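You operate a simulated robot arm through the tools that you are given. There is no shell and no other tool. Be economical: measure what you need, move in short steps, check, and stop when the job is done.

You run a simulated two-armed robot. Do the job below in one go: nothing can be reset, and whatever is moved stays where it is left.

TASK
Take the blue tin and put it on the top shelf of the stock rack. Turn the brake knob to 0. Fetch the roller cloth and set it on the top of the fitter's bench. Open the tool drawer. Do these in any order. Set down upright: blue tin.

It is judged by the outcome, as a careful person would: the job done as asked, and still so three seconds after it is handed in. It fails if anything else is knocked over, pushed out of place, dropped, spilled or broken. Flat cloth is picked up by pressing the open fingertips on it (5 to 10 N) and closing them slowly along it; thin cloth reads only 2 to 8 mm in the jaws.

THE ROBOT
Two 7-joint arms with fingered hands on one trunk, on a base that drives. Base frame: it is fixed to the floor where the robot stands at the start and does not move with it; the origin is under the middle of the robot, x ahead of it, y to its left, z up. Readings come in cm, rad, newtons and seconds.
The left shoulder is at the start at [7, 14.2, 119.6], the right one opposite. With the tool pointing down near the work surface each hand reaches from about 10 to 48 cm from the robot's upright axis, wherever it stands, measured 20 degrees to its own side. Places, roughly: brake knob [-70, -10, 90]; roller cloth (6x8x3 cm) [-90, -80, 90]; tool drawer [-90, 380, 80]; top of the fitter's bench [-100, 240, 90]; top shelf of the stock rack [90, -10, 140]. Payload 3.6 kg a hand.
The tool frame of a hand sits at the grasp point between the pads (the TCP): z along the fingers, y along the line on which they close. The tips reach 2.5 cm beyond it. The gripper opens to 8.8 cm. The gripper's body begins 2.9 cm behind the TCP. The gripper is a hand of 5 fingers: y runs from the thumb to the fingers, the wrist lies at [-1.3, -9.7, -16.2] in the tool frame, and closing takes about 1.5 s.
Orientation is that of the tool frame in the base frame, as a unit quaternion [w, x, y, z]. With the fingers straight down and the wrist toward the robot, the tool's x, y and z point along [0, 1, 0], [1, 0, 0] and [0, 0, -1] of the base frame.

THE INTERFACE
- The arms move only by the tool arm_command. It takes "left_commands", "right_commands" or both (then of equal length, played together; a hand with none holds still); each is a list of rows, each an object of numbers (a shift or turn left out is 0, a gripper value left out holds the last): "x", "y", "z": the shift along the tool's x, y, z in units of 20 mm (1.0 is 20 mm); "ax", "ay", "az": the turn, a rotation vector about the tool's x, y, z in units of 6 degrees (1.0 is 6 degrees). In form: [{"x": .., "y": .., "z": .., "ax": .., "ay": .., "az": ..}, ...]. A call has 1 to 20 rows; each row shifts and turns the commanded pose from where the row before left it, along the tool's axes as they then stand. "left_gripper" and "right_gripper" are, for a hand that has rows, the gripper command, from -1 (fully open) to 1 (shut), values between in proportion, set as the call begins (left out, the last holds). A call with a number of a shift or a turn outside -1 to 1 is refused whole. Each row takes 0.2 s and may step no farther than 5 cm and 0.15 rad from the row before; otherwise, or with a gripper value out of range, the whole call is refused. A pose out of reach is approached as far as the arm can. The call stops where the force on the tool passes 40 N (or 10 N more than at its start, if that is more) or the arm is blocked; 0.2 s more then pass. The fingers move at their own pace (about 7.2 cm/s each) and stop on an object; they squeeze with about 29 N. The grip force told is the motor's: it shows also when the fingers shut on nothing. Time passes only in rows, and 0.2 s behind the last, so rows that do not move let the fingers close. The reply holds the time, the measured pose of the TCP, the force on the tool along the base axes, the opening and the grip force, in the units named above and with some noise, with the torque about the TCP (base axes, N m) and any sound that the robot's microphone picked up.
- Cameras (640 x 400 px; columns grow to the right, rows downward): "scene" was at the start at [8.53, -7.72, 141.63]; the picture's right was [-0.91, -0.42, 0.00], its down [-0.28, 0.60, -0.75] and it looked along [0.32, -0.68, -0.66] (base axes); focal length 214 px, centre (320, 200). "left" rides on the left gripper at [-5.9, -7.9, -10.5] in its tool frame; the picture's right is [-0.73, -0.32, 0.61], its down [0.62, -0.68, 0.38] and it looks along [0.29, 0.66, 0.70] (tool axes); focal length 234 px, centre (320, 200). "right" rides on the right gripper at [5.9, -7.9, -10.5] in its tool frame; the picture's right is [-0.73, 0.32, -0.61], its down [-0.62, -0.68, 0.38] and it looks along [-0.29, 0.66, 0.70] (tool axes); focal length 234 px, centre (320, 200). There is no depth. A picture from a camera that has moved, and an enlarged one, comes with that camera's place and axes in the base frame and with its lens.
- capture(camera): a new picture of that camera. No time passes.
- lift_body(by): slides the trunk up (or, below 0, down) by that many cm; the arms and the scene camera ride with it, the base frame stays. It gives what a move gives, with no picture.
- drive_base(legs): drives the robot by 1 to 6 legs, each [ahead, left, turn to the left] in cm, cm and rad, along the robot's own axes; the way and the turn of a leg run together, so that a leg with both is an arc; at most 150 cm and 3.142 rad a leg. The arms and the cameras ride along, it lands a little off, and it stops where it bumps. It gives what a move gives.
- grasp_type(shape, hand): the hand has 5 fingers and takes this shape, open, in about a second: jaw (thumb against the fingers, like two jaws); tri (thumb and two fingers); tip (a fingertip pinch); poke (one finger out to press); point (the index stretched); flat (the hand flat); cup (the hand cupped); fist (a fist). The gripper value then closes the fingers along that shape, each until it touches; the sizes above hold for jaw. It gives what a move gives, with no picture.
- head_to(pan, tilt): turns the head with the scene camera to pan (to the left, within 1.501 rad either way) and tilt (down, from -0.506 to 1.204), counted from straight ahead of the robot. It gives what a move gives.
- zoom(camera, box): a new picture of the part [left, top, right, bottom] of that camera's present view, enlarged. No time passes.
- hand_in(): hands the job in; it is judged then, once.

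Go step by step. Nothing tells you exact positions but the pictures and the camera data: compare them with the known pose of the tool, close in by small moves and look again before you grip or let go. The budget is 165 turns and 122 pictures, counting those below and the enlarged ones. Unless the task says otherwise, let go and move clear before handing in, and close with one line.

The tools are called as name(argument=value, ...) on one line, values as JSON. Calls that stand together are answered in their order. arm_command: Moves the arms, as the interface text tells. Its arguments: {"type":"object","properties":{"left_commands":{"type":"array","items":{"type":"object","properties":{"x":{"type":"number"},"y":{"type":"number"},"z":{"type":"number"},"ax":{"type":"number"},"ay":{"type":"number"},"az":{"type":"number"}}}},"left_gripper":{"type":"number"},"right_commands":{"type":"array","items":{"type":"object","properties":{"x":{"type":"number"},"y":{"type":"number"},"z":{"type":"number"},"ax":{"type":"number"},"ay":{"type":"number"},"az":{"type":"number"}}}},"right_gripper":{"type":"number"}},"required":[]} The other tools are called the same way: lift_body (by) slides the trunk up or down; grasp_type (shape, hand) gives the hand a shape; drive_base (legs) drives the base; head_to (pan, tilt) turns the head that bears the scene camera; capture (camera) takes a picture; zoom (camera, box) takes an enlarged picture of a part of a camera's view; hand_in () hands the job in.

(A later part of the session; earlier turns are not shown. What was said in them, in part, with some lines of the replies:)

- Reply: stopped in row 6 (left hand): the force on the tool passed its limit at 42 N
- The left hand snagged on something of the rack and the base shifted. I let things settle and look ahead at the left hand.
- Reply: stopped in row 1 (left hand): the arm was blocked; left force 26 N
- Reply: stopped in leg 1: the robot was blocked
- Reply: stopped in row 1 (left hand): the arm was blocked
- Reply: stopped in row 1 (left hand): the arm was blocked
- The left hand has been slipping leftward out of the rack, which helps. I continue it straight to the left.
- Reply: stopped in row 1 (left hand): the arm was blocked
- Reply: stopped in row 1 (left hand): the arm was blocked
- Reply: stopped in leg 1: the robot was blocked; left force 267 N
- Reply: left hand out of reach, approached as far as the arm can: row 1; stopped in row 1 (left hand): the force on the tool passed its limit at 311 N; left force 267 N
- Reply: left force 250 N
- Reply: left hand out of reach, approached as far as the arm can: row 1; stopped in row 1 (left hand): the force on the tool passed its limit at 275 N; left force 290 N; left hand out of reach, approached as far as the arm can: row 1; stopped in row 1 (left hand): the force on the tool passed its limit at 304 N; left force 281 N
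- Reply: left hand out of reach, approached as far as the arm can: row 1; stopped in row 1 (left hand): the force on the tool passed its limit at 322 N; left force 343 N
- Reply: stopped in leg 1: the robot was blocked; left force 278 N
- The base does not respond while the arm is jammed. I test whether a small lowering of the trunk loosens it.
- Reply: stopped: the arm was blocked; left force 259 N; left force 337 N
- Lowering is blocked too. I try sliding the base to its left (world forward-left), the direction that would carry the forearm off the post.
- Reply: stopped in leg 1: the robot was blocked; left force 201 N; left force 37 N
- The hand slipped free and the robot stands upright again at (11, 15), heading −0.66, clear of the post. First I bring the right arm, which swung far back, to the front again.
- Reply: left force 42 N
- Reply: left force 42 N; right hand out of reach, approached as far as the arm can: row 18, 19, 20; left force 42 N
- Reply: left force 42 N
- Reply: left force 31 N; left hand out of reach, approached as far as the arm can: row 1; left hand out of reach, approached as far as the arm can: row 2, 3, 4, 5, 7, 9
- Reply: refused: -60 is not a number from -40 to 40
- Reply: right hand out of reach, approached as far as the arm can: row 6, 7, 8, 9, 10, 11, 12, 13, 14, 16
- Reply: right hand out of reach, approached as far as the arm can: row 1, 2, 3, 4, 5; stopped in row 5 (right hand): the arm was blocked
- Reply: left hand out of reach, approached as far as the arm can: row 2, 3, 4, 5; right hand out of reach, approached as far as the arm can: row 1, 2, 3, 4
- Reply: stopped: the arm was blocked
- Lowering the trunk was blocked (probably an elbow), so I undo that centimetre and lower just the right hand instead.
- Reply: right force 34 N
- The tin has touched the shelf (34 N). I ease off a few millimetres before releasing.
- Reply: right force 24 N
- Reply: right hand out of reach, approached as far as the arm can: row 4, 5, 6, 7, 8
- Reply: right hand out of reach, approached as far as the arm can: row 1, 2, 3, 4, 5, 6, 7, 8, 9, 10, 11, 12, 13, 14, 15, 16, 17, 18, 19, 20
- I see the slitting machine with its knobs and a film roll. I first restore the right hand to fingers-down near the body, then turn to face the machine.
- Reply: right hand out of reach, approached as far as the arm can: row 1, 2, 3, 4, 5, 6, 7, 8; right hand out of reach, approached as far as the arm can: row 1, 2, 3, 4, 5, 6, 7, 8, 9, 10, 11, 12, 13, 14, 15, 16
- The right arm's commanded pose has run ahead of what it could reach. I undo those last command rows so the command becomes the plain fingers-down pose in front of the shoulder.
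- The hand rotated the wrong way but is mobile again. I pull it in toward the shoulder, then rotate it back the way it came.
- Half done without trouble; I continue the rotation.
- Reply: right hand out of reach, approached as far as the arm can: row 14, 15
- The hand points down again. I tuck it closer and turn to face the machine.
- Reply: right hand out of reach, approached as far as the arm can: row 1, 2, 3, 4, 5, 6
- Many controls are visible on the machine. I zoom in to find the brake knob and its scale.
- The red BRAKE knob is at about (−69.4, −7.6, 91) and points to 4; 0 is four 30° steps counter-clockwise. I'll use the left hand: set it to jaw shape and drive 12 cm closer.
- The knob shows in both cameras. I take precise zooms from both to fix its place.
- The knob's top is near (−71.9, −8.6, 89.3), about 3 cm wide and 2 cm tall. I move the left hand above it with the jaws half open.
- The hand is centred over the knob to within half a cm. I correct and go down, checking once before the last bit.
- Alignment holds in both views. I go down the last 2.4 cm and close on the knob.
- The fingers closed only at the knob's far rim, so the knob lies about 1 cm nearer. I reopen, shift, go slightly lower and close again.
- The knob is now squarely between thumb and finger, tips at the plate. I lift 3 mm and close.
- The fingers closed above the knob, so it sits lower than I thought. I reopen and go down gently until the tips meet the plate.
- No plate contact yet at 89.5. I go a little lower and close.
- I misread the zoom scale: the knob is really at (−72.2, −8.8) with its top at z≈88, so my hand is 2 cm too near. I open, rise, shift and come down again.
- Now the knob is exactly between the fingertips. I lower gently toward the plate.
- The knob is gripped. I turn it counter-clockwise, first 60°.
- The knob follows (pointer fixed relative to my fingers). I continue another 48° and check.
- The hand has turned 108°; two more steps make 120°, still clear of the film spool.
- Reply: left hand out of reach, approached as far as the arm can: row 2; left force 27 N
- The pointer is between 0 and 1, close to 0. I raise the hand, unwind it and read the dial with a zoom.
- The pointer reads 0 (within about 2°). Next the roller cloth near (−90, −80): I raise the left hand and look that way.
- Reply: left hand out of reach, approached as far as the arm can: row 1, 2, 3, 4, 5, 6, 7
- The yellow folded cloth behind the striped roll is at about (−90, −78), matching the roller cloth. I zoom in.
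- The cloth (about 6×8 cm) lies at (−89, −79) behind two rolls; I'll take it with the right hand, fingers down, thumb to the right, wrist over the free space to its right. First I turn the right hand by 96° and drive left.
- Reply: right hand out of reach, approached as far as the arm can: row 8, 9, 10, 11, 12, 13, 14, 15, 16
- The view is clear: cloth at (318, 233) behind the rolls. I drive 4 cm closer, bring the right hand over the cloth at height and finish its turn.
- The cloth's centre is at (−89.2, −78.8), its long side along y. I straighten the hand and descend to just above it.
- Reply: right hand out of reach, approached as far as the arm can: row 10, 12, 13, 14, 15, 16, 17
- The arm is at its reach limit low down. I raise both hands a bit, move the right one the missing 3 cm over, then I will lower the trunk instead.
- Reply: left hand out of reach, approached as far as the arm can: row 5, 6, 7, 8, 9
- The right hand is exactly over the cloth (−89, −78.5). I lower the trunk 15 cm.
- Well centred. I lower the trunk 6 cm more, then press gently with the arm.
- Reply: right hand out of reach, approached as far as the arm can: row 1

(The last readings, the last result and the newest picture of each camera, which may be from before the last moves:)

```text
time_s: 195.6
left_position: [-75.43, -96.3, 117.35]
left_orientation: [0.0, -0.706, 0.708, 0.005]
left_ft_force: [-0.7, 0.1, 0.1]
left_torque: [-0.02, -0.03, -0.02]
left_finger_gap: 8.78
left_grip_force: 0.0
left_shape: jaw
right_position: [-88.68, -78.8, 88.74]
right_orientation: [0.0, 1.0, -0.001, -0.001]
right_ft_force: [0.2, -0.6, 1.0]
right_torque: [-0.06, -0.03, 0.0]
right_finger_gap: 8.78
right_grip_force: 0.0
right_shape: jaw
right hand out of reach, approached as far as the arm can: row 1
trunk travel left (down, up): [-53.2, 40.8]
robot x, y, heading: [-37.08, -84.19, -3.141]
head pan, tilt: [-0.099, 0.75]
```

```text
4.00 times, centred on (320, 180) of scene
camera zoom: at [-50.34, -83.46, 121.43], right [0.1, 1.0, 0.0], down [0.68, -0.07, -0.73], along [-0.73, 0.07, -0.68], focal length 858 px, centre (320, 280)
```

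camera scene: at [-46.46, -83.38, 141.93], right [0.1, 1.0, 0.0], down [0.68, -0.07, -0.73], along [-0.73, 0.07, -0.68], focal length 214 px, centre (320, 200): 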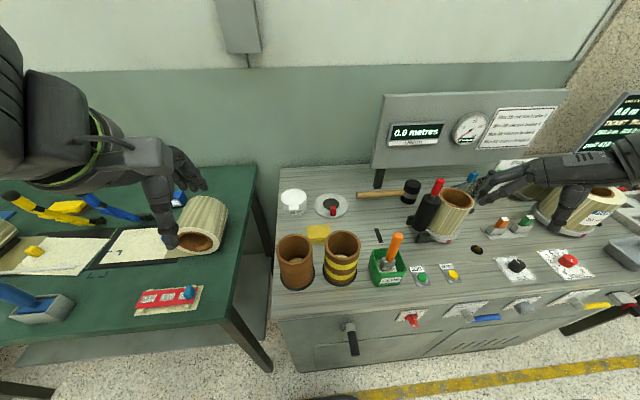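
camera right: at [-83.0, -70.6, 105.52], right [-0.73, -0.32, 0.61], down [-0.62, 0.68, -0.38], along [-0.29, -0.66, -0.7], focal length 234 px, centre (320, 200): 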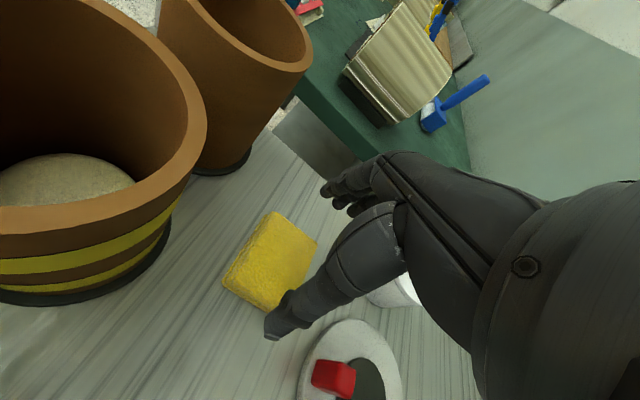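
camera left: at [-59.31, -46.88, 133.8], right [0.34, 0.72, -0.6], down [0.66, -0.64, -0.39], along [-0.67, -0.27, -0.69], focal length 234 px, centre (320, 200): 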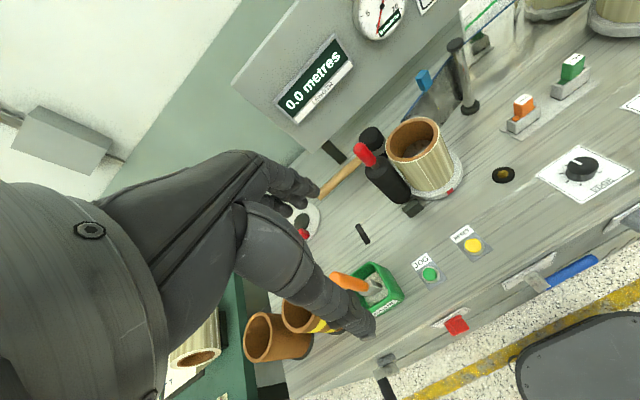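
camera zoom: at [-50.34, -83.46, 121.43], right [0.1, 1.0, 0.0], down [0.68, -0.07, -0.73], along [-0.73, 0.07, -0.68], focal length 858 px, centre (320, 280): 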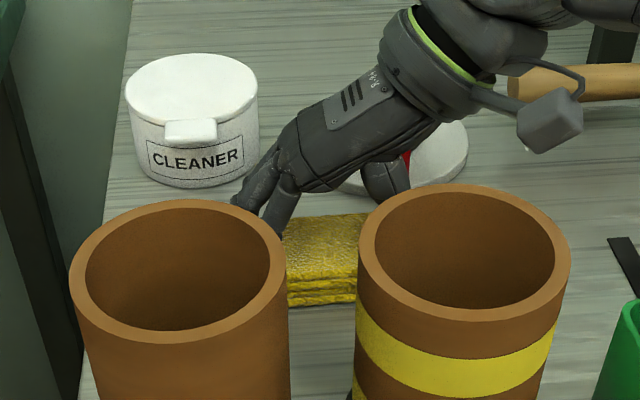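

The fingers straddle the cloth. I go down a little more and close slowly in stages.

arm_command(right_commands=[{"z": 0.2}, {"z": 0.2}, {"x": 0}])

arm_command(right_commands=[{"x": 0}, {"x": 0}, {"x": 0}], right_gripper=-0.5)

arm_command(right_commands=[{"x": 0}, {"x": 0}, {"x": 0}], right_gripper=0)

arm_command(right_commands=[{"x": 0}, {"x": 0}, {"x": 0}, {"x": 0}, {"x": 0}, {"x": 0}, {"x": 0}], right_gripper=1)

capture(camera="right")

```text
time_s: 196.3
left_position: [-75.41, -96.38, 117.41]
left_orientation: [0.0, -0.706, 0.709, 0.003]
left_ft_force: [-0.3, 0.8, -0.5]
left_torque: [-0.01, -0.03, 0.02]
left_finger_gap: 8.77
left_grip_force: 0.0
left_shape: jaw
right_position: [-88.65, -78.56, 87.84]
right_orientation: [-0.001, 1.0, -0.001, -0.001]
right_ft_force: [0.3, 0.6, -0.4]
right_torque: [0.02, -0.02, -0.05]
right_finger_gap: 8.8
right_grip_force: 0.0
right_shape: jaw
trunk travel left (down, up): [-53.2, 40.8]
robot x, y, heading: [-36.97, -83.86, -3.14]
head pan, tilt: [-0.099, 0.75]
```

```text
time_s: 197.2
left_position: [-75.4, -96.37, 117.36]
left_orientation: [0.0, -0.705, 0.709, 0.003]
left_ft_force: [0.0, -1.2, -0.8]
left_torque: [0.01, 0.0, 0.0]
left_finger_gap: 8.76
left_grip_force: 0.2
left_shape: jaw
right_position: [-88.55, -78.44, 87.89]
right_orientation: [0.0, 1.0, -0.002, -0.001]
right_ft_force: [0.7, -0.3, 1.4]
right_torque: [-0.01, 0.03, 0.04]
right_finger_gap: 7.33
right_grip_force: 29.1
right_shape: jaw
trunk travel left (down, up): [-53.2, 40.8]
robot x, y, heading: [-36.91, -84.08, -3.137]
head pan, tilt: [-0.099, 0.75]
```

```text
time_s: 197.9
left_position: [-75.38, -96.23, 117.35]
left_orientation: [0.0, -0.706, 0.708, 0.004]
left_ft_force: [-0.9, 0.3, 0.4]
left_torque: [-0.02, 0.0, -0.02]
left_finger_gap: 8.78
left_grip_force: 0.2
left_shape: jaw
right_position: [-88.64, -78.74, 87.87]
right_orientation: [0.0, 1.0, -0.002, -0.001]
right_ft_force: [0.3, -0.5, 1.5]
right_torque: [-0.05, 0.04, 0.04]
right_finger_gap: 7.32
right_grip_force: 28.5
right_shape: jaw
trunk travel left (down, up): [-53.2, 40.8]
robot x, y, heading: [-36.9, -84.09, -3.136]
head pan, tilt: [-0.099, 0.75]
```

```text
time_s: 199.6
left_position: [-75.42, -96.33, 117.48]
left_orientation: [0.0, -0.706, 0.708, 0.004]
left_ft_force: [-0.3, 0.3, -0.5]
left_torque: [-0.03, -0.02, 0.01]
left_finger_gap: 8.78
left_grip_force: 0.1
left_shape: jaw
right_position: [-88.56, -78.67, 87.85]
right_orientation: [0.0, 1.0, -0.001, -0.002]
right_ft_force: [-0.8, -0.4, 0.3]
right_torque: [-0.06, 0.02, 0.0]
right_finger_gap: 7.29
right_grip_force: 28.9
right_shape: jaw
trunk travel left (down, up): [-53.2, 40.8]
robot x, y, heading: [-37.21, -84.36, -3.141]
head pan, tilt: [-0.099, 0.75]
```

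```text
26 pictures are left
camera right: at [-82.63, -70.62, 98.35], right [-0.73, -0.32, 0.61], down [-0.62, 0.68, -0.38], along [-0.29, -0.66, -0.7], focal length 234 px, centre (320, 200)
```

right: 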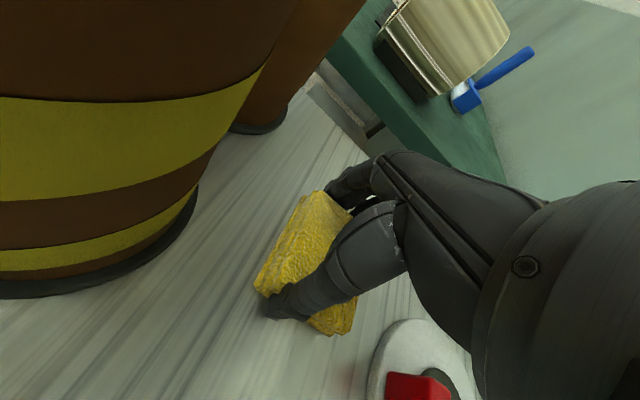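

The cloth is gripped (7.3 cm, 29 N). I lift it with the trunk and back away from the machine.

lift_body(by=30)

drive_base(legs=[[-38, 0, 0]])

capture(camera="scene")

```text
time_s: 202.6
left_position: [-75.42, -96.29, 147.32]
left_orientation: [0.0, -0.706, 0.708, 0.005]
left_ft_force: [-0.2, 0.2, -0.2]
left_torque: [0.03, 0.0, 0.01]
left_finger_gap: 8.75
left_grip_force: 0.1
left_shape: jaw
right_position: [-88.69, -78.65, 117.83]
right_orientation: [0.0, 1.0, -0.001, -0.001]
right_ft_force: [0.3, -0.6, 0.1]
right_torque: [-0.03, 0.01, -0.01]
right_finger_gap: 7.32
right_grip_force: 28.6
right_shape: jaw
trunk travel left (down, up): [-83.2, 10.8]
robot x, y, heading: [-36.94, -84.17, -3.142]
head pan, tilt: [-0.099, 0.75]
```

```text
time_s: 204.9
left_position: [-37.62, -96.19, 147.23]
left_orientation: [0.001, -0.706, 0.708, 0.002]
left_ft_force: [-0.4, -0.3, 0.1]
left_torque: [-0.03, -0.01, -0.01]
left_finger_gap: 8.77
left_grip_force: 0.0
left_shape: jaw
right_position: [-50.97, -78.55, 117.57]
right_orientation: [0.0, 1.0, 0.0, 0.0]
right_ft_force: [0.1, -1.1, 0.4]
right_torque: [0.01, -0.01, -0.01]
right_finger_gap: 7.31
right_grip_force: 28.7
right_shape: jaw
trunk travel left (down, up): [-83.2, 10.8]
robot x, y, heading: [1.3, -84.09, -3.139]
head pan, tilt: [-0.099, 0.75]
```

```text
25 pictures are left
camera scene: at [-12.64, -83.33, 151.41], right [0.09, 1.0, 0.0], down [0.68, -0.06, -0.73], along [-0.73, 0.07, -0.68], focal length 214 px, centre (320, 200)
```

scene: 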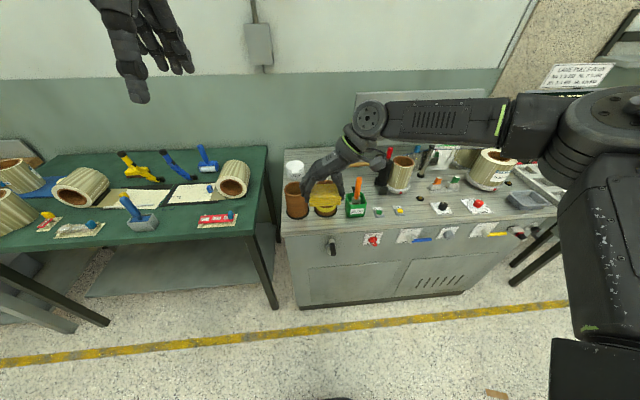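

The cloth hangs securely in the hand and the rolls are undisturbed. I drive along the aisle toward the fitter's bench, checking halfway.

drive_base(legs=[[0, -145, 0]])

head_to(pan=-0.9, tilt=0.35)

capture(camera="scene")

```text
time_s: 212.0
left_position: [-38.04, 45.98, 147.29]
left_orientation: [0.001, -0.705, 0.709, 0.004]
left_ft_force: [0.0, -0.5, 0.1]
left_torque: [-0.02, 0.0, -0.04]
left_finger_gap: 8.76
left_grip_force: 0.0
left_shape: jaw
right_position: [-51.08, 63.71, 117.82]
right_orientation: [0.0, 1.0, -0.002, -0.001]
right_ft_force: [0.0, -0.3, -0.5]
right_torque: [-0.03, -0.05, 0.02]
right_finger_gap: 7.31
right_grip_force: 29.0
right_shape: jaw
trunk travel left (down, up): [-83.2, 10.8]
robot x, y, heading: [0.79, 58.13, -3.139]
head pan, tilt: [-0.099, 0.75]
```

```text
time_s: 213.2
left_position: [-37.99, 46.11, 147.36]
left_orientation: [0.0, -0.706, 0.709, 0.003]
left_ft_force: [0.3, -0.3, -0.1]
left_torque: [-0.02, -0.01, 0.0]
left_finger_gap: 8.77
left_grip_force: 0.0
left_shape: jaw
right_position: [-51.09, 63.89, 117.94]
right_orientation: [-0.001, 1.0, -0.002, -0.001]
right_ft_force: [0.3, 0.2, -0.4]
right_torque: [0.0, -0.04, 0.0]
right_finger_gap: 7.33
right_grip_force: 28.6
right_shape: jaw
trunk travel left (down, up): [-83.2, 10.8]
robot x, y, heading: [0.63, 58.06, -3.14]
head pan, tilt: [-0.901, 0.351]
```

```text
24 pictures are left
camera scene: at [-10.36, 65.34, 154.99], right [0.78, 0.62, 0.0], down [0.21, -0.27, -0.94], along [-0.58, 0.74, -0.34], focal length 214 px, centre (320, 200)
```

scene: 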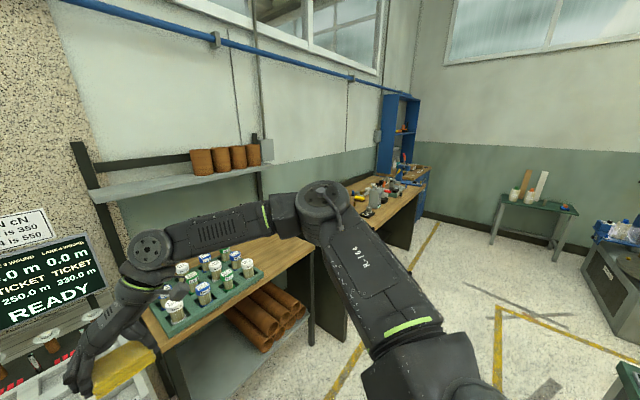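

The way is clear. I continue and look at the bench top.

drive_base(legs=[[0, -145, 0], [0, -20, 0]])

head_to(pan=-0.1, tilt=0.55)

capture(camera="scene")

```text
time_s: 221.6
left_position: [-43.53, 208.69, 147.27]
left_orientation: [-0.001, 0.73, -0.683, -0.005]
left_ft_force: [-0.2, 0.4, 0.2]
left_torque: [0.0, 0.02, 0.0]
left_finger_gap: 8.76
left_grip_force: 0.0
left_shape: jaw
right_position: [-57.9, 225.57, 117.97]
right_orientation: [-0.002, 0.999, 0.034, -0.001]
right_ft_force: [0.1, -0.1, -0.8]
right_torque: [0.0, 0.0, 0.01]
right_finger_gap: 7.27
right_grip_force: 28.9
right_shape: jaw
trunk travel left (down, up): [-83.2, 10.8]
robot x, y, heading: [-6.07, 224.0, -3.064]
head pan, tilt: [-0.901, 0.351]
```

```text
time_s: 222.7
left_position: [-43.63, 209.08, 147.38]
left_orientation: [0.0, 0.73, -0.683, -0.003]
left_ft_force: [0.4, 0.3, -0.4]
left_torque: [-0.01, 0.03, 0.04]
left_finger_gap: 8.79
left_grip_force: 0.1
left_shape: jaw
right_position: [-58.07, 225.86, 117.85]
right_orientation: [0.0, 0.999, 0.034, -0.002]
right_ft_force: [0.3, -0.4, -0.8]
right_torque: [-0.01, -0.03, 0.03]
right_finger_gap: 7.28
right_grip_force: 28.8
right_shape: jaw
trunk travel left (down, up): [-83.2, 10.8]
robot x, y, heading: [-6.13, 223.9, -3.069]
head pan, tilt: [-0.099, 0.55]
```

```text
23 pictures are left
camera scene: at [-20.14, 223.69, 153.17], right [0.03, 1.0, 0.0], down [0.52, -0.01, -0.85], along [-0.85, 0.02, -0.52], focal length 214 px, centre (320, 200)
```

scene: 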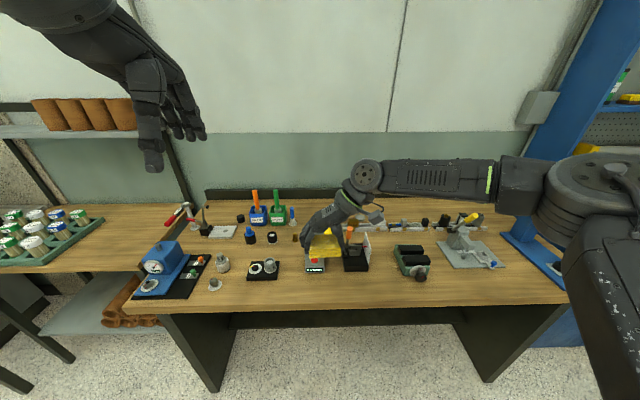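

The bench top is cluttered at the back, but a free strip lies at its front around (−67, 242). I drive there and check before lowering.

drive_base(legs=[[8.3, -16.5, -0.07]])

head_to(pan=-0.1, tilt=0.7)

zoom(camera="scene", box=[160, 100, 480, 300])

capture(camera="right")

```text
time_s: 224.2
left_position: [-52.76, 227.33, 147.37]
left_orientation: [0.001, -0.704, 0.71, 0.005]
left_ft_force: [-0.3, -0.3, -0.2]
left_torque: [0.06, 0.0, -0.02]
left_finger_gap: 8.75
left_grip_force: 0.1
left_shape: jaw
right_position: [-65.97, 245.15, 118.01]
right_orientation: [-0.001, 1.0, -0.003, -0.002]
right_ft_force: [-0.1, 0.1, 1.1]
right_torque: [0.01, -0.01, 0.0]
right_finger_gap: 7.28
right_grip_force: 29.0
right_shape: jaw
trunk travel left (down, up): [-83.2, 10.8]
robot x, y, heading: [-14.49, 240.04, 3.142]
head pan, tilt: [-0.099, 0.55]
```

```text
time_s: 224.9
left_position: [-53.02, 227.8, 147.29]
left_orientation: [0.0, -0.705, 0.71, 0.004]
left_ft_force: [-0.1, 0.6, 0.1]
left_torque: [0.01, -0.04, 0.01]
left_finger_gap: 8.79
left_grip_force: 0.0
left_shape: jaw
right_position: [-66.07, 245.48, 117.8]
right_orientation: [-0.001, 1.0, -0.002, -0.001]
right_ft_force: [-0.7, 0.4, 0.3]
right_torque: [-0.01, 0.0, 0.01]
right_finger_gap: 7.29
right_grip_force: 29.0
right_shape: jaw
trunk travel left (down, up): [-83.2, 10.8]
robot x, y, heading: [-14.62, 240.08, 3.141]
head pan, tilt: [-0.099, 0.7]
```

```text
2.00 times, centred on (320, 200) of scene
camera zoom: at [-28.03, 240.53, 151.86], right [0.1, 0.99, 0.0], down [0.64, -0.06, -0.77], along [-0.76, 0.08, -0.64], focal length 429 px, centre (320, 200)
```

zoom: 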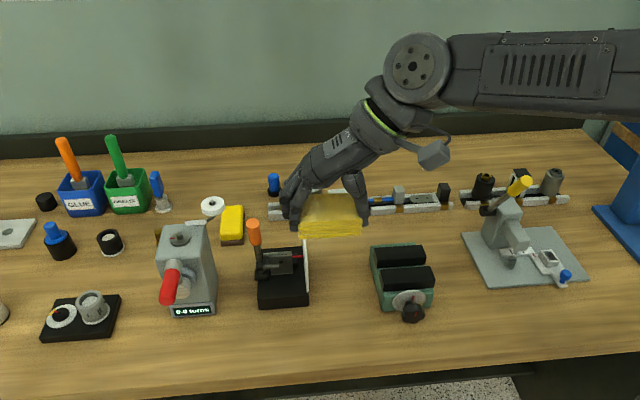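

```text
21 pictures are left
camera right: at [-60.08, 253.42, 128.35], right [-0.73, -0.32, 0.61], down [-0.62, 0.68, -0.38], along [-0.29, -0.66, -0.7], focal length 234 px, centre (320, 200)
```

right: 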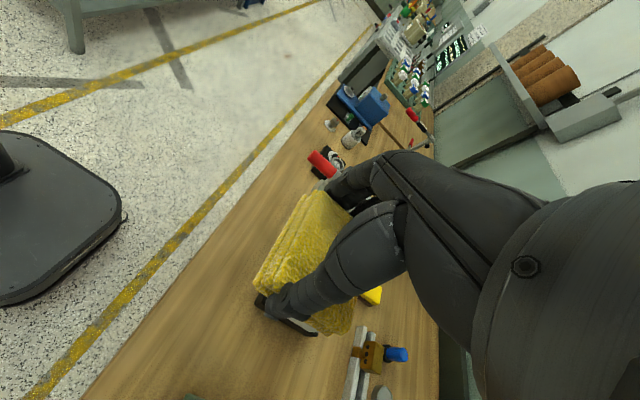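

The spot under the cloth (−66, 245) is free: bench edge at −60, box from −75.6. I lower the trunk 22 cm, then feel for contact.

lift_body(by=-22)

capture(camera="right")

zoom(camera="scene", box=[200, 140, 440, 290])

```text
time_s: 227.3
left_position: [-52.99, 227.71, 125.3]
left_orientation: [0.0, -0.704, 0.71, 0.004]
left_ft_force: [0.3, 0.6, -0.7]
left_torque: [-0.01, 0.05, -0.01]
left_finger_gap: 8.76
left_grip_force: 0.1
left_shape: jaw
right_position: [-66.09, 245.51, 95.88]
right_orientation: [0.0, 1.0, -0.003, -0.001]
right_ft_force: [0.0, 0.0, -1.0]
right_torque: [0.0, 0.0, 0.01]
right_finger_gap: 7.27
right_grip_force: 29.0
right_shape: jaw
trunk travel left (down, up): [-61.2, 32.8]
robot x, y, heading: [-14.08, 239.74, 3.142]
head pan, tilt: [-0.099, 0.7]
```

```text
20 pictures are left
camera right: at [-60.08, 253.46, 106.34], right [-0.73, -0.32, 0.61], down [-0.62, 0.68, -0.38], along [-0.29, -0.66, -0.7], focal length 234 px, centre (320, 200)
```

right: 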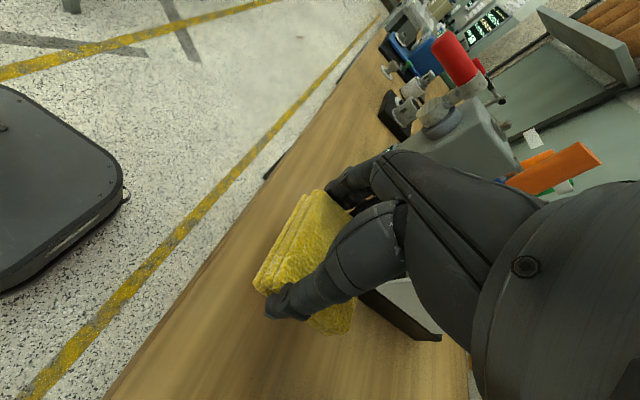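

```text
2.67 times, centred on (320, 215) of scene
camera zoom: at [-28.03, 240.58, 129.86], right [0.1, 0.99, 0.0], down [0.64, -0.06, -0.76], along [-0.76, 0.08, -0.64], focal length 572 px, centre (320, 160)
```

zoom: 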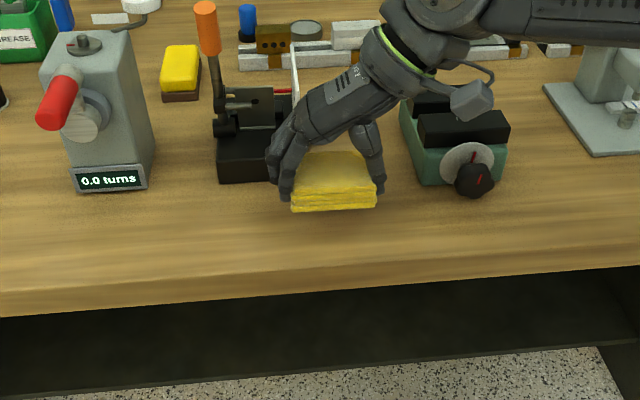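

Clear on all sides. I lower further in small steps until the cloth rests.

lift_body(by=-3.5)

arm_command(right_commands=[{"z": 0.2}, {"z": 0.2}, {"z": 0.2}, {"z": 0.15}])

```text
time_s: 228.1
left_position: [-53.02, 227.71, 121.67]
left_orientation: [0.0, -0.705, 0.709, 0.004]
left_ft_force: [-0.7, -0.1, -0.2]
left_torque: [0.02, -0.01, 0.01]
left_finger_gap: 8.78
left_grip_force: 0.1
left_shape: jaw
right_position: [-65.97, 245.42, 92.35]
right_orientation: [0.0, 1.0, -0.002, -0.001]
right_ft_force: [-0.3, 0.2, -0.4]
right_torque: [0.04, 0.01, -0.02]
right_finger_gap: 7.3
right_grip_force: 28.5
right_shape: jaw
trunk travel left (down, up): [-57.7, 36.3]
robot x, y, heading: [-14.51, 239.46, 3.147]
head pan, tilt: [-0.099, 0.7]
```

```text
time_s: 229.1
left_position: [-53.0, 227.83, 121.92]
left_orientation: [0.0, -0.704, 0.71, 0.003]
left_ft_force: [1.1, -0.6, -0.6]
left_torque: [-0.01, -0.01, 0.02]
left_finger_gap: 8.76
left_grip_force: 0.1
left_shape: jaw
right_position: [-65.86, 245.76, 90.98]
right_orientation: [0.001, 1.0, -0.002, -0.001]
right_ft_force: [0.5, -0.2, 0.1]
right_torque: [0.01, -0.05, 0.0]
right_finger_gap: 7.32
right_grip_force: 29.2
right_shape: jaw
trunk travel left (down, up): [-57.7, 36.3]
robot x, y, heading: [-14.66, 239.7, 3.141]
head pan, tilt: [-0.099, 0.7]
```

arm_command(right_commands=[{"z": 0.2}, {"z": 0.2}, {"z": 0.15}, {"z": 0.15}, {"z": 0.15}])

zoom(camera="scene", box=[240, 150, 400, 250])

```text
time_s: 229.7
left_position: [-52.84, 227.79, 121.9]
left_orientation: [0.0, -0.705, 0.709, 0.005]
left_ft_force: [-0.3, -0.6, 0.3]
left_torque: [-0.01, 0.01, 0.02]
left_finger_gap: 8.77
left_grip_force: 0.0
left_shape: jaw
right_position: [-65.85, 245.75, 90.75]
right_orientation: [0.006, 1.0, -0.004, -0.007]
right_ft_force: [0.3, -1.0, 22.4]
right_torque: [0.47, -0.03, 0.03]
right_finger_gap: 7.2
right_grip_force: 28.6
right_shape: jaw
right hand out of reach, approached as far as the arm can: row 1
trunk travel left (down, up): [-57.7, 36.3]
robot x, y, heading: [-14.17, 239.73, 3.143]
head pan, tilt: [-0.099, 0.7]
stopped in row 3 (right hand): the force on the tool passed its limit at 43 N (the readings are from after the stop); the commanded pose is now the measured one
```

```text
4.00 times, centred on (320, 200) of scene
camera zoom: at [-27.81, 240.57, 126.39], right [0.1, 0.99, 0.0], down [0.64, -0.06, -0.77], along [-0.76, 0.08, -0.64], focal length 858 px, centre (320, 200)
```

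zoom: 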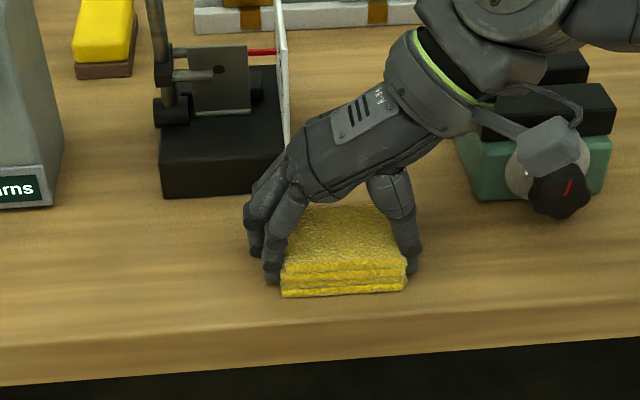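

The cloth is on the bench. I open the fingers, then rise straight up.

arm_command(right_commands=[{"z": -0.1}, {"x": 0}, {"x": 0}, {"x": 0}, {"x": 0}, {"x": 0}], right_gripper=-1)

lift_body(by=30)

zoom(camera="scene", box=[160, 130, 480, 330])

```text
time_s: 231.1
left_position: [-53.07, 227.78, 121.8]
left_orientation: [0.0, -0.705, 0.71, 0.003]
left_ft_force: [0.2, 0.0, 0.3]
left_torque: [0.02, -0.04, 0.05]
left_finger_gap: 8.76
left_grip_force: 0.1
left_shape: jaw
right_position: [-65.9, 245.86, 90.7]
right_orientation: [0.005, 1.0, -0.004, -0.005]
right_ft_force: [0.1, -0.1, -0.3]
right_torque: [-0.04, -0.01, 0.0]
right_finger_gap: 8.8
right_grip_force: 0.1
right_shape: jaw
trunk travel left (down, up): [-57.7, 36.3]
robot x, y, heading: [-14.47, 239.85, 3.141]
head pan, tilt: [-0.099, 0.7]
```

```text
time_s: 234.1
left_position: [-53.07, 227.83, 151.84]
left_orientation: [0.001, -0.705, 0.709, 0.005]
left_ft_force: [-0.9, -0.4, 0.2]
left_torque: [-0.04, 0.02, -0.02]
left_finger_gap: 8.76
left_grip_force: 0.1
left_shape: jaw
right_position: [-65.91, 245.62, 120.77]
right_orientation: [0.004, 1.0, -0.005, -0.005]
right_ft_force: [-0.6, 0.6, 0.4]
right_torque: [-0.05, 0.03, 0.03]
right_finger_gap: 8.78
right_grip_force: 0.0
right_shape: jaw
trunk travel left (down, up): [-87.7, 6.3]
robot x, y, heading: [-14.68, 240.17, 3.142]
head pan, tilt: [-0.099, 0.7]
```

```text
2.00 times, centred on (320, 230) of scene
camera zoom: at [-28.05, 240.58, 156.35], right [0.1, 0.99, 0.0], down [0.64, -0.06, -0.76], along [-0.76, 0.08, -0.64], focal length 429 px, centre (320, 140)
```

zoom: 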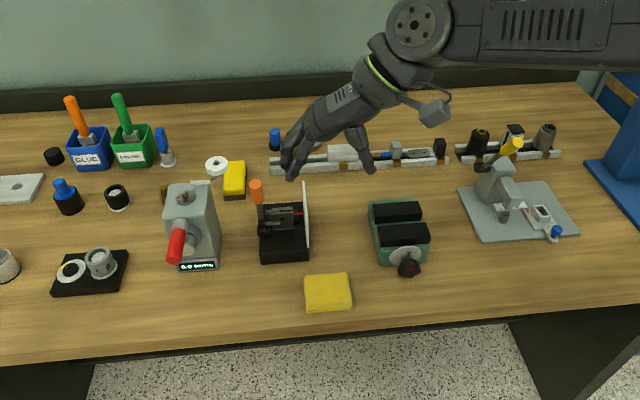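

The cloth lies well on the bench. Now the tool drawer: I drive along the bench to the right and look.

drive_base(legs=[[-3, -60, 0]])

head_to(pan=-0.75, tilt=0.55)

capture(camera="scene")

```text
time_s: 237.6
left_position: [-49.67, 289.3, 151.72]
left_orientation: [0.0, -0.702, 0.712, 0.004]
left_ft_force: [-0.3, 0.1, -0.1]
left_torque: [0.02, -0.01, 0.0]
left_finger_gap: 8.76
left_grip_force: 0.0
left_shape: jaw
right_position: [-62.42, 307.41, 120.6]
right_orientation: [0.002, 1.0, -0.009, -0.005]
right_ft_force: [-0.2, -0.1, 0.0]
right_torque: [-0.01, -0.02, -0.02]
right_finger_gap: 8.82
right_grip_force: 0.1
right_shape: jaw
trunk travel left (down, up): [-87.7, 6.3]
robot x, y, heading: [-10.96, 301.28, 3.133]
head pan, tilt: [-0.099, 0.7]
```

```text
time_s: 238.6
left_position: [-49.74, 289.57, 151.75]
left_orientation: [0.001, -0.702, 0.712, 0.005]
left_ft_force: [-0.3, -0.4, 0.4]
left_torque: [0.02, -0.02, -0.01]
left_finger_gap: 8.77
left_grip_force: 0.2
left_shape: jaw
right_position: [-62.47, 307.73, 120.51]
right_orientation: [0.004, 1.0, -0.009, -0.006]
right_ft_force: [0.7, -0.3, 0.9]
right_torque: [0.01, 0.01, 0.02]
right_finger_gap: 8.76
right_grip_force: 0.0
right_shape: jaw
trunk travel left (down, up): [-87.7, 6.3]
robot x, y, heading: [-10.9, 301.31, 3.132]
head pan, tilt: [-0.75, 0.55]
```

```text
16 pictures are left
camera scene: at [-22.74, 307.4, 157.67], right [0.69, 0.73, 0.0], down [0.38, -0.36, -0.85], along [-0.62, 0.59, -0.52], focal length 214 px, centre (320, 200)
```

scene: 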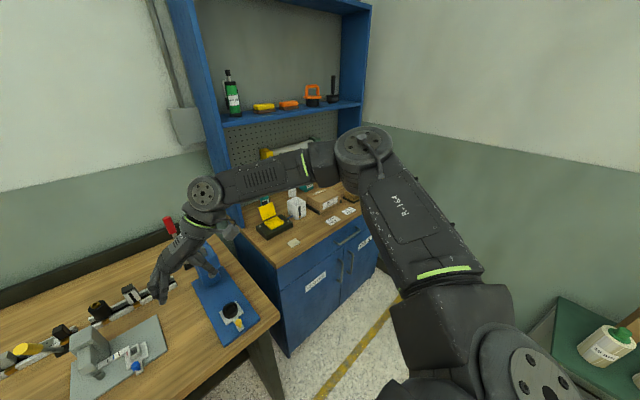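

The blue cabinet stands right of the bench. I zoom in on its front to identify the tool drawer.

zoom(camera="scene", box=[250, 190, 394, 290])

```text
4.00 times, centred on (322, 240) of scene
camera zoom: at [-22.74, 307.4, 157.67], right [0.69, 0.73, 0.0], down [0.38, -0.36, -0.85], along [-0.62, 0.59, -0.52], focal length 858 px, centre (312, 40)
```

zoom: 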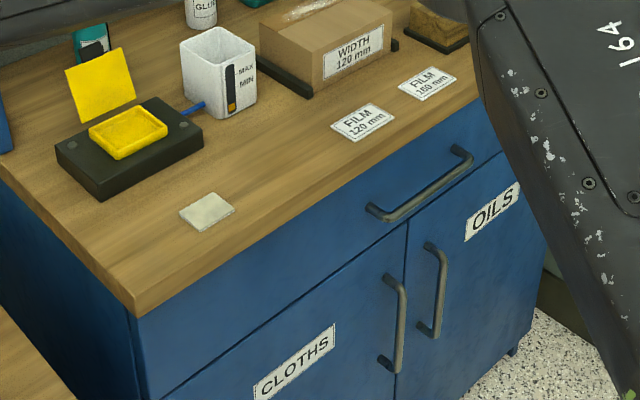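

The tool drawer is the wide top drawer with the bar handle, about 17 cm long at (−75, 376, 84.5). I'll hold the bar with the right hand, fingers pointing ahead; first I reorient that hand here in free space.

arm_command(right_commands=[{"az": 1}, {"az": 1}, {"az": 1}, {"az": 1}, {"az": 1}, {"az": 1}, {"az": 1}, {"az": 1}, {"az": 1}, {"az": 1}, {"az": 1}, {"az": 1}, {"az": 1}, {"az": 1}, {"az": 1}, {"y": -0.9, "x": -0.5}, {"y": -0.9, "x": -0.5}, {"y": -0.9, "x": -0.5}, {"y": -0.9, "x": -0.5}, {"y": -0.9, "x": -0.5}])

arm_command(right_commands=[{"ax": -1}, {"ax": -1}, {"ax": -1}, {"ax": -1}, {"ax": -1}, {"ax": -1}, {"ax": -1}, {"ax": -1}, {"ax": -1}, {"ax": -1}, {"ax": -1}, {"ax": -1}, {"ax": -1}, {"ax": -1}, {"ax": -1}])

```text
time_s: 242.8
left_position: [-49.57, 289.59, 151.92]
left_orientation: [0.0, -0.701, 0.713, 0.003]
left_ft_force: [0.7, -0.3, -0.5]
left_torque: [0.02, 0.01, 0.03]
left_finger_gap: 8.73
left_grip_force: 0.0
left_shape: jaw
right_position: [-52.85, 313.97, 120.73]
right_orientation: [-0.007, -0.702, 0.713, 0.002]
right_ft_force: [-0.4, -0.8, -0.2]
right_torque: [0.0, 0.03, 0.02]
right_finger_gap: 8.78
right_grip_force: 0.1
right_shape: jaw
right hand out of reach, approached as far as the arm can: row 14, 15
trunk travel left (down, up): [-87.7, 6.3]
robot x, y, heading: [-11.14, 301.2, 3.129]
head pan, tilt: [-0.75, 0.55]
```

```text
time_s: 246.0
left_position: [-49.66, 289.66, 151.89]
left_orientation: [0.0, -0.701, 0.713, 0.004]
left_ft_force: [-0.4, -0.1, -0.2]
left_torque: [0.01, 0.02, 0.0]
left_finger_gap: 8.79
left_grip_force: 0.1
left_shape: jaw
right_position: [-61.99, 326.14, 133.48]
right_orientation: [0.5, 0.527, -0.512, -0.458]
right_ft_force: [0.0, 0.6, 0.3]
right_torque: [-0.03, 0.01, -0.03]
right_finger_gap: 8.81
right_grip_force: 0.1
right_shape: jaw
right hand out of reach, approached as far as the arm can: row 2, 3, 4, 5, 6, 7, 8, 9, 10, 11, 12, 13, 14, 15
trunk travel left (down, up): [-87.7, 6.3]
robot x, y, heading: [-10.92, 301.41, 3.133]
head pan, tilt: [-0.75, 0.55]
```

The hand points ahead with the jaws closing vertically — right for the bar. I drive 50 cm along, lower the trunk 30 cm and the hand toward handle height.

drive_base(legs=[[0, -50, 0]])

lift_body(by=-30)

arm_command(right_commands=[{"y": -0.9}, {"y": -0.9}, {"y": -0.9}, {"y": -0.9}, {"y": -0.9}, {"y": -0.9}, {"y": -0.9}, {"y": -0.9}, {"y": -0.9}, {"y": -0.9}])

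head_to(pan=-0.5, tilt=0.6)

capture(camera="scene")

```text
time_s: 249.0
left_position: [-49.06, 340.61, 151.92]
left_orientation: [0.001, -0.699, 0.715, 0.004]
left_ft_force: [-0.9, -0.3, 0.0]
left_torque: [0.04, 0.01, 0.02]
left_finger_gap: 8.75
left_grip_force: 0.0
left_shape: jaw
right_position: [-61.29, 377.32, 133.46]
right_orientation: [0.498, 0.526, -0.514, -0.46]
right_ft_force: [0.1, -0.6, -1.1]
right_torque: [-0.02, 0.01, -0.03]
right_finger_gap: 8.81
right_grip_force: 0.0
right_shape: jaw
trunk travel left (down, up): [-87.7, 6.3]
robot x, y, heading: [-10.34, 352.27, 3.125]
head pan, tilt: [-0.75, 0.55]
```

```text
time_s: 252.0
left_position: [-49.11, 340.8, 121.88]
left_orientation: [0.0, -0.699, 0.715, 0.005]
left_ft_force: [-1.0, -0.1, -0.8]
left_torque: [-0.01, -0.01, 0.04]
left_finger_gap: 8.75
left_grip_force: 0.1
left_shape: jaw
right_position: [-61.35, 377.45, 103.54]
right_orientation: [0.498, 0.526, -0.515, -0.459]
right_ft_force: [1.1, 0.0, 0.9]
right_torque: [-0.03, 0.02, -0.01]
right_finger_gap: 8.82
right_grip_force: 0.1
right_shape: jaw
trunk travel left (down, up): [-57.7, 36.3]
robot x, y, heading: [-10.21, 352.52, 3.129]
head pan, tilt: [-0.75, 0.55]
```

```text
time_s: 254.2
left_position: [-49.04, 340.92, 121.97]
left_orientation: [0.0, -0.699, 0.715, 0.004]
left_ft_force: [0.6, 0.1, -0.1]
left_torque: [0.0, -0.01, 0.0]
left_finger_gap: 8.77
left_grip_force: 0.1
left_shape: jaw
right_position: [-57.84, 385.3, 95.27]
right_orientation: [0.497, 0.526, -0.515, -0.459]
right_ft_force: [0.4, -0.3, 0.7]
right_torque: [-0.01, 0.02, 0.01]
right_finger_gap: 8.78
right_grip_force: 0.0
right_shape: jaw
right hand out of reach, approached as far as the arm can: row 1, 2, 3, 4, 5, 6, 7, 8, 9, 10
trunk travel left (down, up): [-57.7, 36.3]
robot x, y, heading: [-10.48, 352.07, 3.126]
head pan, tilt: [-0.75, 0.55]
```

```text
time_s: 255.0
left_position: [-49.13, 340.85, 121.84]
left_orientation: [0.001, -0.7, 0.715, 0.004]
left_ft_force: [-0.8, 0.1, -0.1]
left_torque: [0.04, 0.01, -0.04]
left_finger_gap: 8.76
left_grip_force: 0.1
left_shape: jaw
right_position: [-57.75, 385.34, 95.32]
right_orientation: [0.497, 0.527, -0.515, -0.458]
right_ft_force: [-0.2, -0.2, 0.0]
right_torque: [0.0, 0.02, -0.01]
right_finger_gap: 8.8
right_grip_force: 0.1
right_shape: jaw
trunk travel left (down, up): [-57.7, 36.3]
robot x, y, heading: [-10.28, 352.37, 3.127]
head pan, tilt: [-0.499, 0.6]
```

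```text
14 pictures are left
camera scene: at [-23.24, 356.56, 127.22], right [0.49, 0.87, 0.0], down [0.49, -0.28, -0.83], along [-0.72, 0.41, -0.56], focal length 214 px, centre (320, 200)
```

scene: 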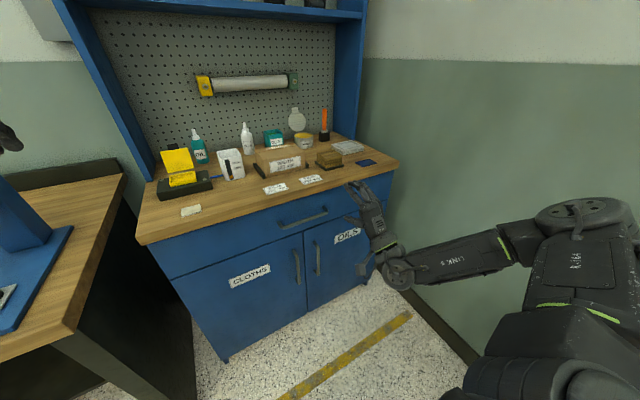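

The handle is at (−78.5, 380.6, 79.4). I lower the trunk 16 cm so the hand is level with it and move closer, then check.

lift_body(by=-16)

drive_base(legs=[[10, 3, 0]])

zoom(camera="scene", box=[230, 120, 430, 245])

capture(camera="right")

```text
time_s: 256.8
left_position: [-49.06, 340.74, 105.75]
left_orientation: [0.001, -0.7, 0.715, 0.004]
left_ft_force: [0.0, 0.2, 0.0]
left_torque: [-0.03, -0.02, -0.06]
left_finger_gap: 8.77
left_grip_force: 0.1
left_shape: jaw
right_position: [-57.8, 385.31, 79.27]
right_orientation: [0.497, 0.526, -0.515, -0.459]
right_ft_force: [0.2, 0.1, 0.3]
right_torque: [0.03, 0.01, 0.0]
right_finger_gap: 8.83
right_grip_force: 0.0
right_shape: jaw
trunk travel left (down, up): [-41.7, 52.3]
robot x, y, heading: [-11.24, 352.47, 3.127]
head pan, tilt: [-0.499, 0.6]
```

```text
time_s: 258.0
left_position: [-59.01, 337.92, 105.9]
left_orientation: [0.002, -0.699, 0.715, 0.004]
left_ft_force: [-0.7, 0.0, -0.5]
left_torque: [0.03, -0.01, 0.03]
left_finger_gap: 8.78
left_grip_force: 0.0
left_shape: jaw
right_position: [-67.57, 382.38, 79.28]
right_orientation: [0.496, 0.527, -0.515, -0.459]
right_ft_force: [-0.8, 0.4, 0.3]
right_torque: [-0.01, 0.02, 0.0]
right_finger_gap: 8.81
right_grip_force: 0.1
right_shape: jaw
trunk travel left (down, up): [-41.7, 52.3]
robot x, y, heading: [-19.95, 348.87, 3.125]
head pan, tilt: [-0.499, 0.6]
```

```text
3.20 times, centred on (330, 182) of scene
camera zoom: at [-33.1, 353.61, 111.21], right [0.49, 0.87, 0.0], down [0.49, -0.28, -0.82], along [-0.72, 0.41, -0.57], focal length 686 px, centre (288, 256)
```

zoom: 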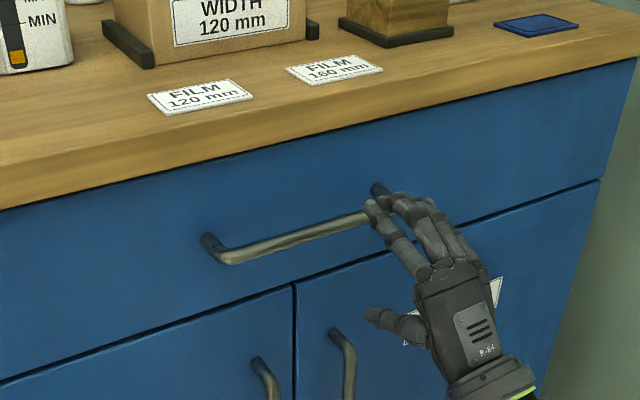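

```text
12 pictures are left
camera right: at [-56.15, 377.03, 72.45], right [0.54, 0.76, 0.35], down [-0.35, 0.59, -0.73], along [-0.76, 0.27, 0.59], focal length 234 px, centre (320, 200)
```

right: 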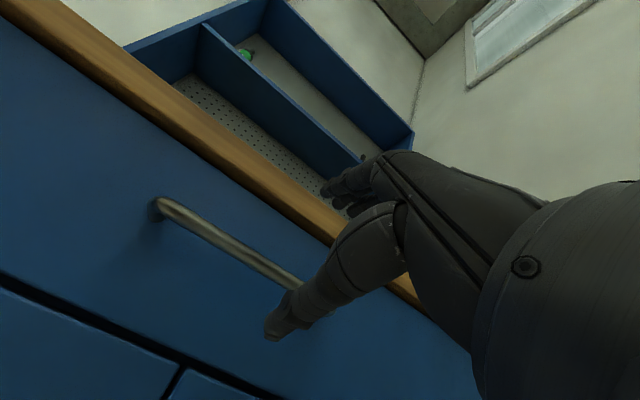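

The hand is level with the bar (bar y 373–388, z 79.2). I advance 10 cm so that the jaws enclose it.

drive_base(legs=[[10, 0, 0]])

capture(camera="right")

```text
time_s: 259.3
left_position: [-68.79, 338.21, 105.93]
left_orientation: [0.0, -0.698, 0.716, 0.005]
left_ft_force: [-0.2, -0.5, 0.3]
left_torque: [0.02, -0.02, 0.02]
left_finger_gap: 8.78
left_grip_force: 0.0
left_shape: jaw
right_position: [-77.28, 382.75, 79.36]
right_orientation: [0.498, 0.526, -0.515, -0.459]
right_ft_force: [10.7, -1.8, -2.0]
right_torque: [0.07, 0.44, -0.06]
right_finger_gap: 8.6
right_grip_force: 0.0
right_shape: jaw
trunk travel left (down, up): [-41.7, 52.3]
robot x, y, heading: [-30.35, 349.46, 3.117]
head pan, tilt: [-0.499, 0.6]
stopped in leg 1: the force on the tool passed its limit at 46 N (the readings are from after the stop); the commanded pose is now the measured one
```

```text
11 pictures are left
camera right: at [-65.78, 377.32, 72.49], right [0.55, 0.76, 0.35], down [-0.35, 0.59, -0.73], along [-0.76, 0.27, 0.59], focal length 234 px, centre (320, 200)
```

right: 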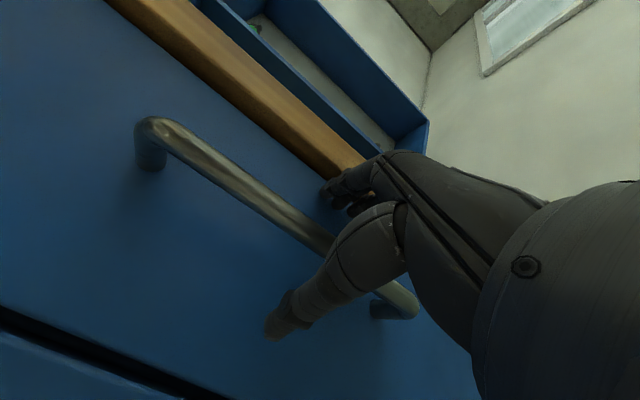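

The fingertips touch the drawer front and the bar is between thumb and fingers. I close the hand on it.

arm_command(right_commands=[{"x": 0}, {"x": 0}, {"x": 0}, {"x": 0}, {"x": 0}, {"x": 0}, {"x": 0}, {"x": 0}], right_gripper=1)

capture(camera="right")

```text
time_s: 261.1
left_position: [-68.84, 338.18, 105.91]
left_orientation: [0.0, -0.698, 0.716, 0.004]
left_ft_force: [-0.4, -0.6, -0.5]
left_torque: [0.02, 0.03, 0.0]
left_finger_gap: 8.76
left_grip_force: 0.0
left_shape: jaw
right_position: [-77.29, 382.77, 79.23]
right_orientation: [0.497, 0.526, -0.516, -0.459]
right_ft_force: [14.7, -8.5, -16.8]
right_torque: [-0.03, 1.17, -0.23]
right_finger_gap: 2.34
right_grip_force: 29.2
right_shape: jaw
trunk travel left (down, up): [-41.7, 52.3]
robot x, y, heading: [-30.25, 349.63, 3.118]
head pan, tilt: [-0.499, 0.6]
```

```text
10 pictures are left
camera right: at [-65.86, 377.3, 72.43], right [0.54, 0.76, 0.35], down [-0.35, 0.59, -0.73], along [-0.76, 0.27, 0.59], focal length 234 px, centre (320, 200)
```

right: 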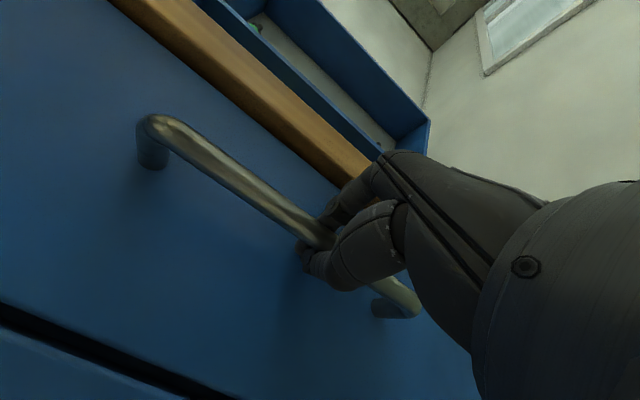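

The bar is firmly held. I pull the drawer by backing the base gently.

drive_base(legs=[[-10, 0, 0]])

zoom(camera="scene", box=[190, 100, 510, 300])

```text
time_s: 262.2
left_position: [-59.25, 338.19, 105.81]
left_orientation: [0.001, -0.697, 0.718, 0.003]
left_ft_force: [0.6, -0.8, 1.0]
left_torque: [0.02, 0.01, 0.01]
left_finger_gap: 8.78
left_grip_force: 0.1
left_shape: jaw
right_position: [-67.5, 382.8, 79.22]
right_orientation: [0.496, 0.525, -0.517, -0.46]
right_ft_force: [-0.4, -5.8, -18.3]
right_torque: [-0.15, 0.38, -0.08]
right_finger_gap: 1.77
right_grip_force: 29.4
right_shape: jaw
trunk travel left (down, up): [-41.7, 52.3]
robot x, y, heading: [-20.73, 349.13, 3.114]
head pan, tilt: [-0.499, 0.6]
```

```text
2.00 times, centred on (350, 200) of scene
camera zoom: at [-33.28, 353.74, 111.2], right [0.5, 0.87, 0.0], down [0.49, -0.28, -0.82], along [-0.71, 0.41, -0.57], focal length 429 px, centre (260, 200)
```

zoom: 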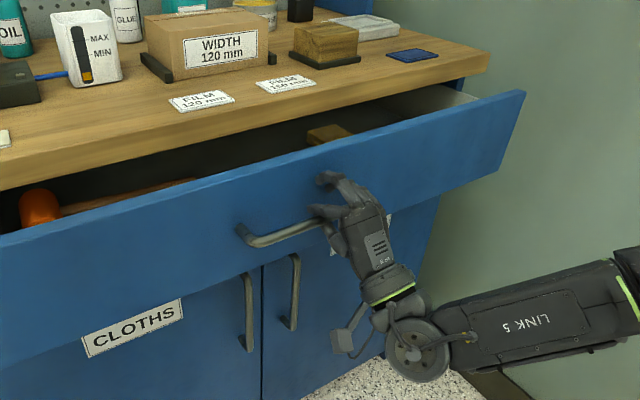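

The drawer is opening. I pull about 15 cm more.

drive_base(legs=[[-15, 0, 0]])

zoom(camera="scene", box=[190, 100, 510, 300])

```text
time_s: 263.6
left_position: [-44.28, 337.88, 105.84]
left_orientation: [0.0, -0.697, 0.717, 0.002]
left_ft_force: [0.5, 0.3, 1.3]
left_torque: [-0.07, 0.03, 0.03]
left_finger_gap: 8.8
left_grip_force: 0.0
left_shape: jaw
right_position: [-52.62, 382.69, 79.15]
right_orientation: [0.497, 0.524, -0.517, -0.459]
right_ft_force: [-1.7, 10.0, -15.9]
right_torque: [-0.13, 0.48, -0.11]
right_finger_gap: 1.9
right_grip_force: 28.7
right_shape: jaw
trunk travel left (down, up): [-41.7, 52.3]
robot x, y, heading: [-5.52, 348.7, 3.12]
head pan, tilt: [-0.499, 0.6]
```

```text
2.00 times, centred on (350, 200) of scene
camera zoom: at [-18.37, 353.61, 111.19], right [0.5, 0.87, 0.0], down [0.49, -0.28, -0.82], along [-0.71, 0.41, -0.57], focal length 429 px, centre (260, 200)
```

zoom: 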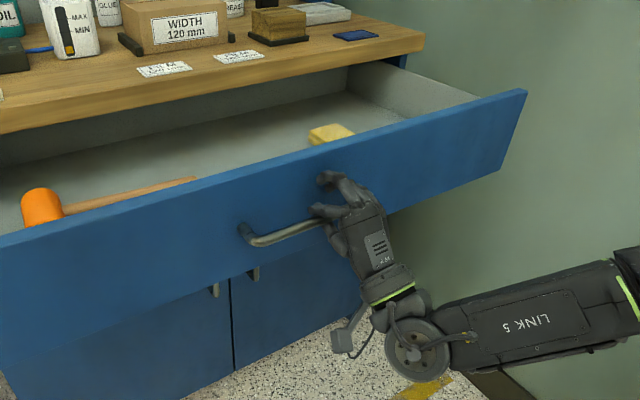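

Open by 25 cm; I try a few more centimetres to the stop.

drive_base(legs=[[-6, 0, 0]])

```text
time_s: 264.6
left_position: [-38.63, 337.71, 105.87]
left_orientation: [0.0, -0.697, 0.717, 0.004]
left_ft_force: [0.3, -0.2, -0.6]
left_torque: [0.0, 0.0, 0.0]
left_finger_gap: 8.77
left_grip_force: 0.0
left_shape: jaw
right_position: [-47.16, 382.55, 78.82]
right_orientation: [0.491, 0.526, -0.52, -0.459]
right_ft_force: [-7.0, 5.7, -5.9]
right_torque: [-0.11, 0.29, -0.01]
right_finger_gap: 1.98
right_grip_force: 28.9
right_shape: jaw
trunk travel left (down, up): [-41.7, 52.3]
robot x, y, heading: [0.1, 348.6, 3.119]
head pan, tilt: [-0.499, 0.6]
stopped in leg 1: the force on the tool passed its limit at 57 N (the readings are from after the stop); the commanded pose is now the measured one
```

The drawer reached its stop, fully open (~30 cm). I open the hand and back clear of the handle.

arm_command(right_commands=[{"x": 0}, {"x": 0}, {"x": 0}, {"x": 0}, {"x": 0}, {"x": 0}, {"x": 0}], right_gripper=-1)

drive_base(legs=[[-8, 0, 0]])

capture(camera="scene")

```text
time_s: 266.2
left_position: [-38.54, 337.54, 105.88]
left_orientation: [0.001, -0.698, 0.716, 0.004]
left_ft_force: [0.2, -0.4, 0.4]
left_torque: [-0.02, -0.02, -0.01]
left_finger_gap: 8.76
left_grip_force: 0.0
left_shape: jaw
right_position: [-47.09, 382.37, 78.99]
right_orientation: [0.493, 0.527, -0.518, -0.46]
right_ft_force: [-0.3, 0.5, -0.6]
right_torque: [0.02, -0.01, 0.04]
right_finger_gap: 8.74
right_grip_force: 0.0
right_shape: jaw
trunk travel left (down, up): [-41.7, 52.3]
robot x, y, heading: [-0.14, 349.0, 3.125]
head pan, tilt: [-0.499, 0.6]
```

```text
time_s: 267.3
left_position: [-30.52, 337.46, 105.92]
left_orientation: [0.0, -0.697, 0.717, 0.005]
left_ft_force: [0.3, -0.4, -0.2]
left_torque: [0.01, 0.02, -0.02]
left_finger_gap: 8.77
left_grip_force: 0.1
left_shape: jaw
right_position: [-39.03, 382.34, 78.93]
right_orientation: [0.492, 0.526, -0.519, -0.46]
right_ft_force: [-0.3, -0.4, 1.3]
right_torque: [0.0, 0.01, 0.0]
right_finger_gap: 8.76
right_grip_force: 0.1
right_shape: jaw
trunk travel left (down, up): [-41.7, 52.3]
robot x, y, heading: [7.95, 348.63, 3.119]
head pan, tilt: [-0.499, 0.6]
```

```text
7 pictures are left
camera scene: at [-4.58, 353.06, 111.24], right [0.5, 0.87, 0.0], down [0.49, -0.28, -0.83], along [-0.72, 0.41, -0.56], focal length 214 px, centre (320, 200)
```

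scene: 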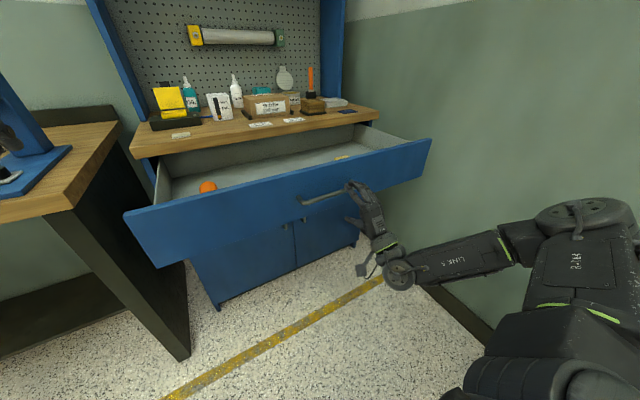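

The drawer stands fully open and my hand is clear. The tin is on the top shelf, the brake knob reads 0, and the cloth is on the bench, so I hand in.

hand_in()

```text
The job is handed in.
```

All four tasks are done: the blue tin stands upright on the top shelf of the stock rack, the brake knob reads 0, the roller cloth is on the fitter's bench, and the tool drawer is fully open. Early on, my left arm snagged on a rack post and pulled the robot against the rack before I freed it; in the pictures afterwards nothing had fallen or visibly moved.
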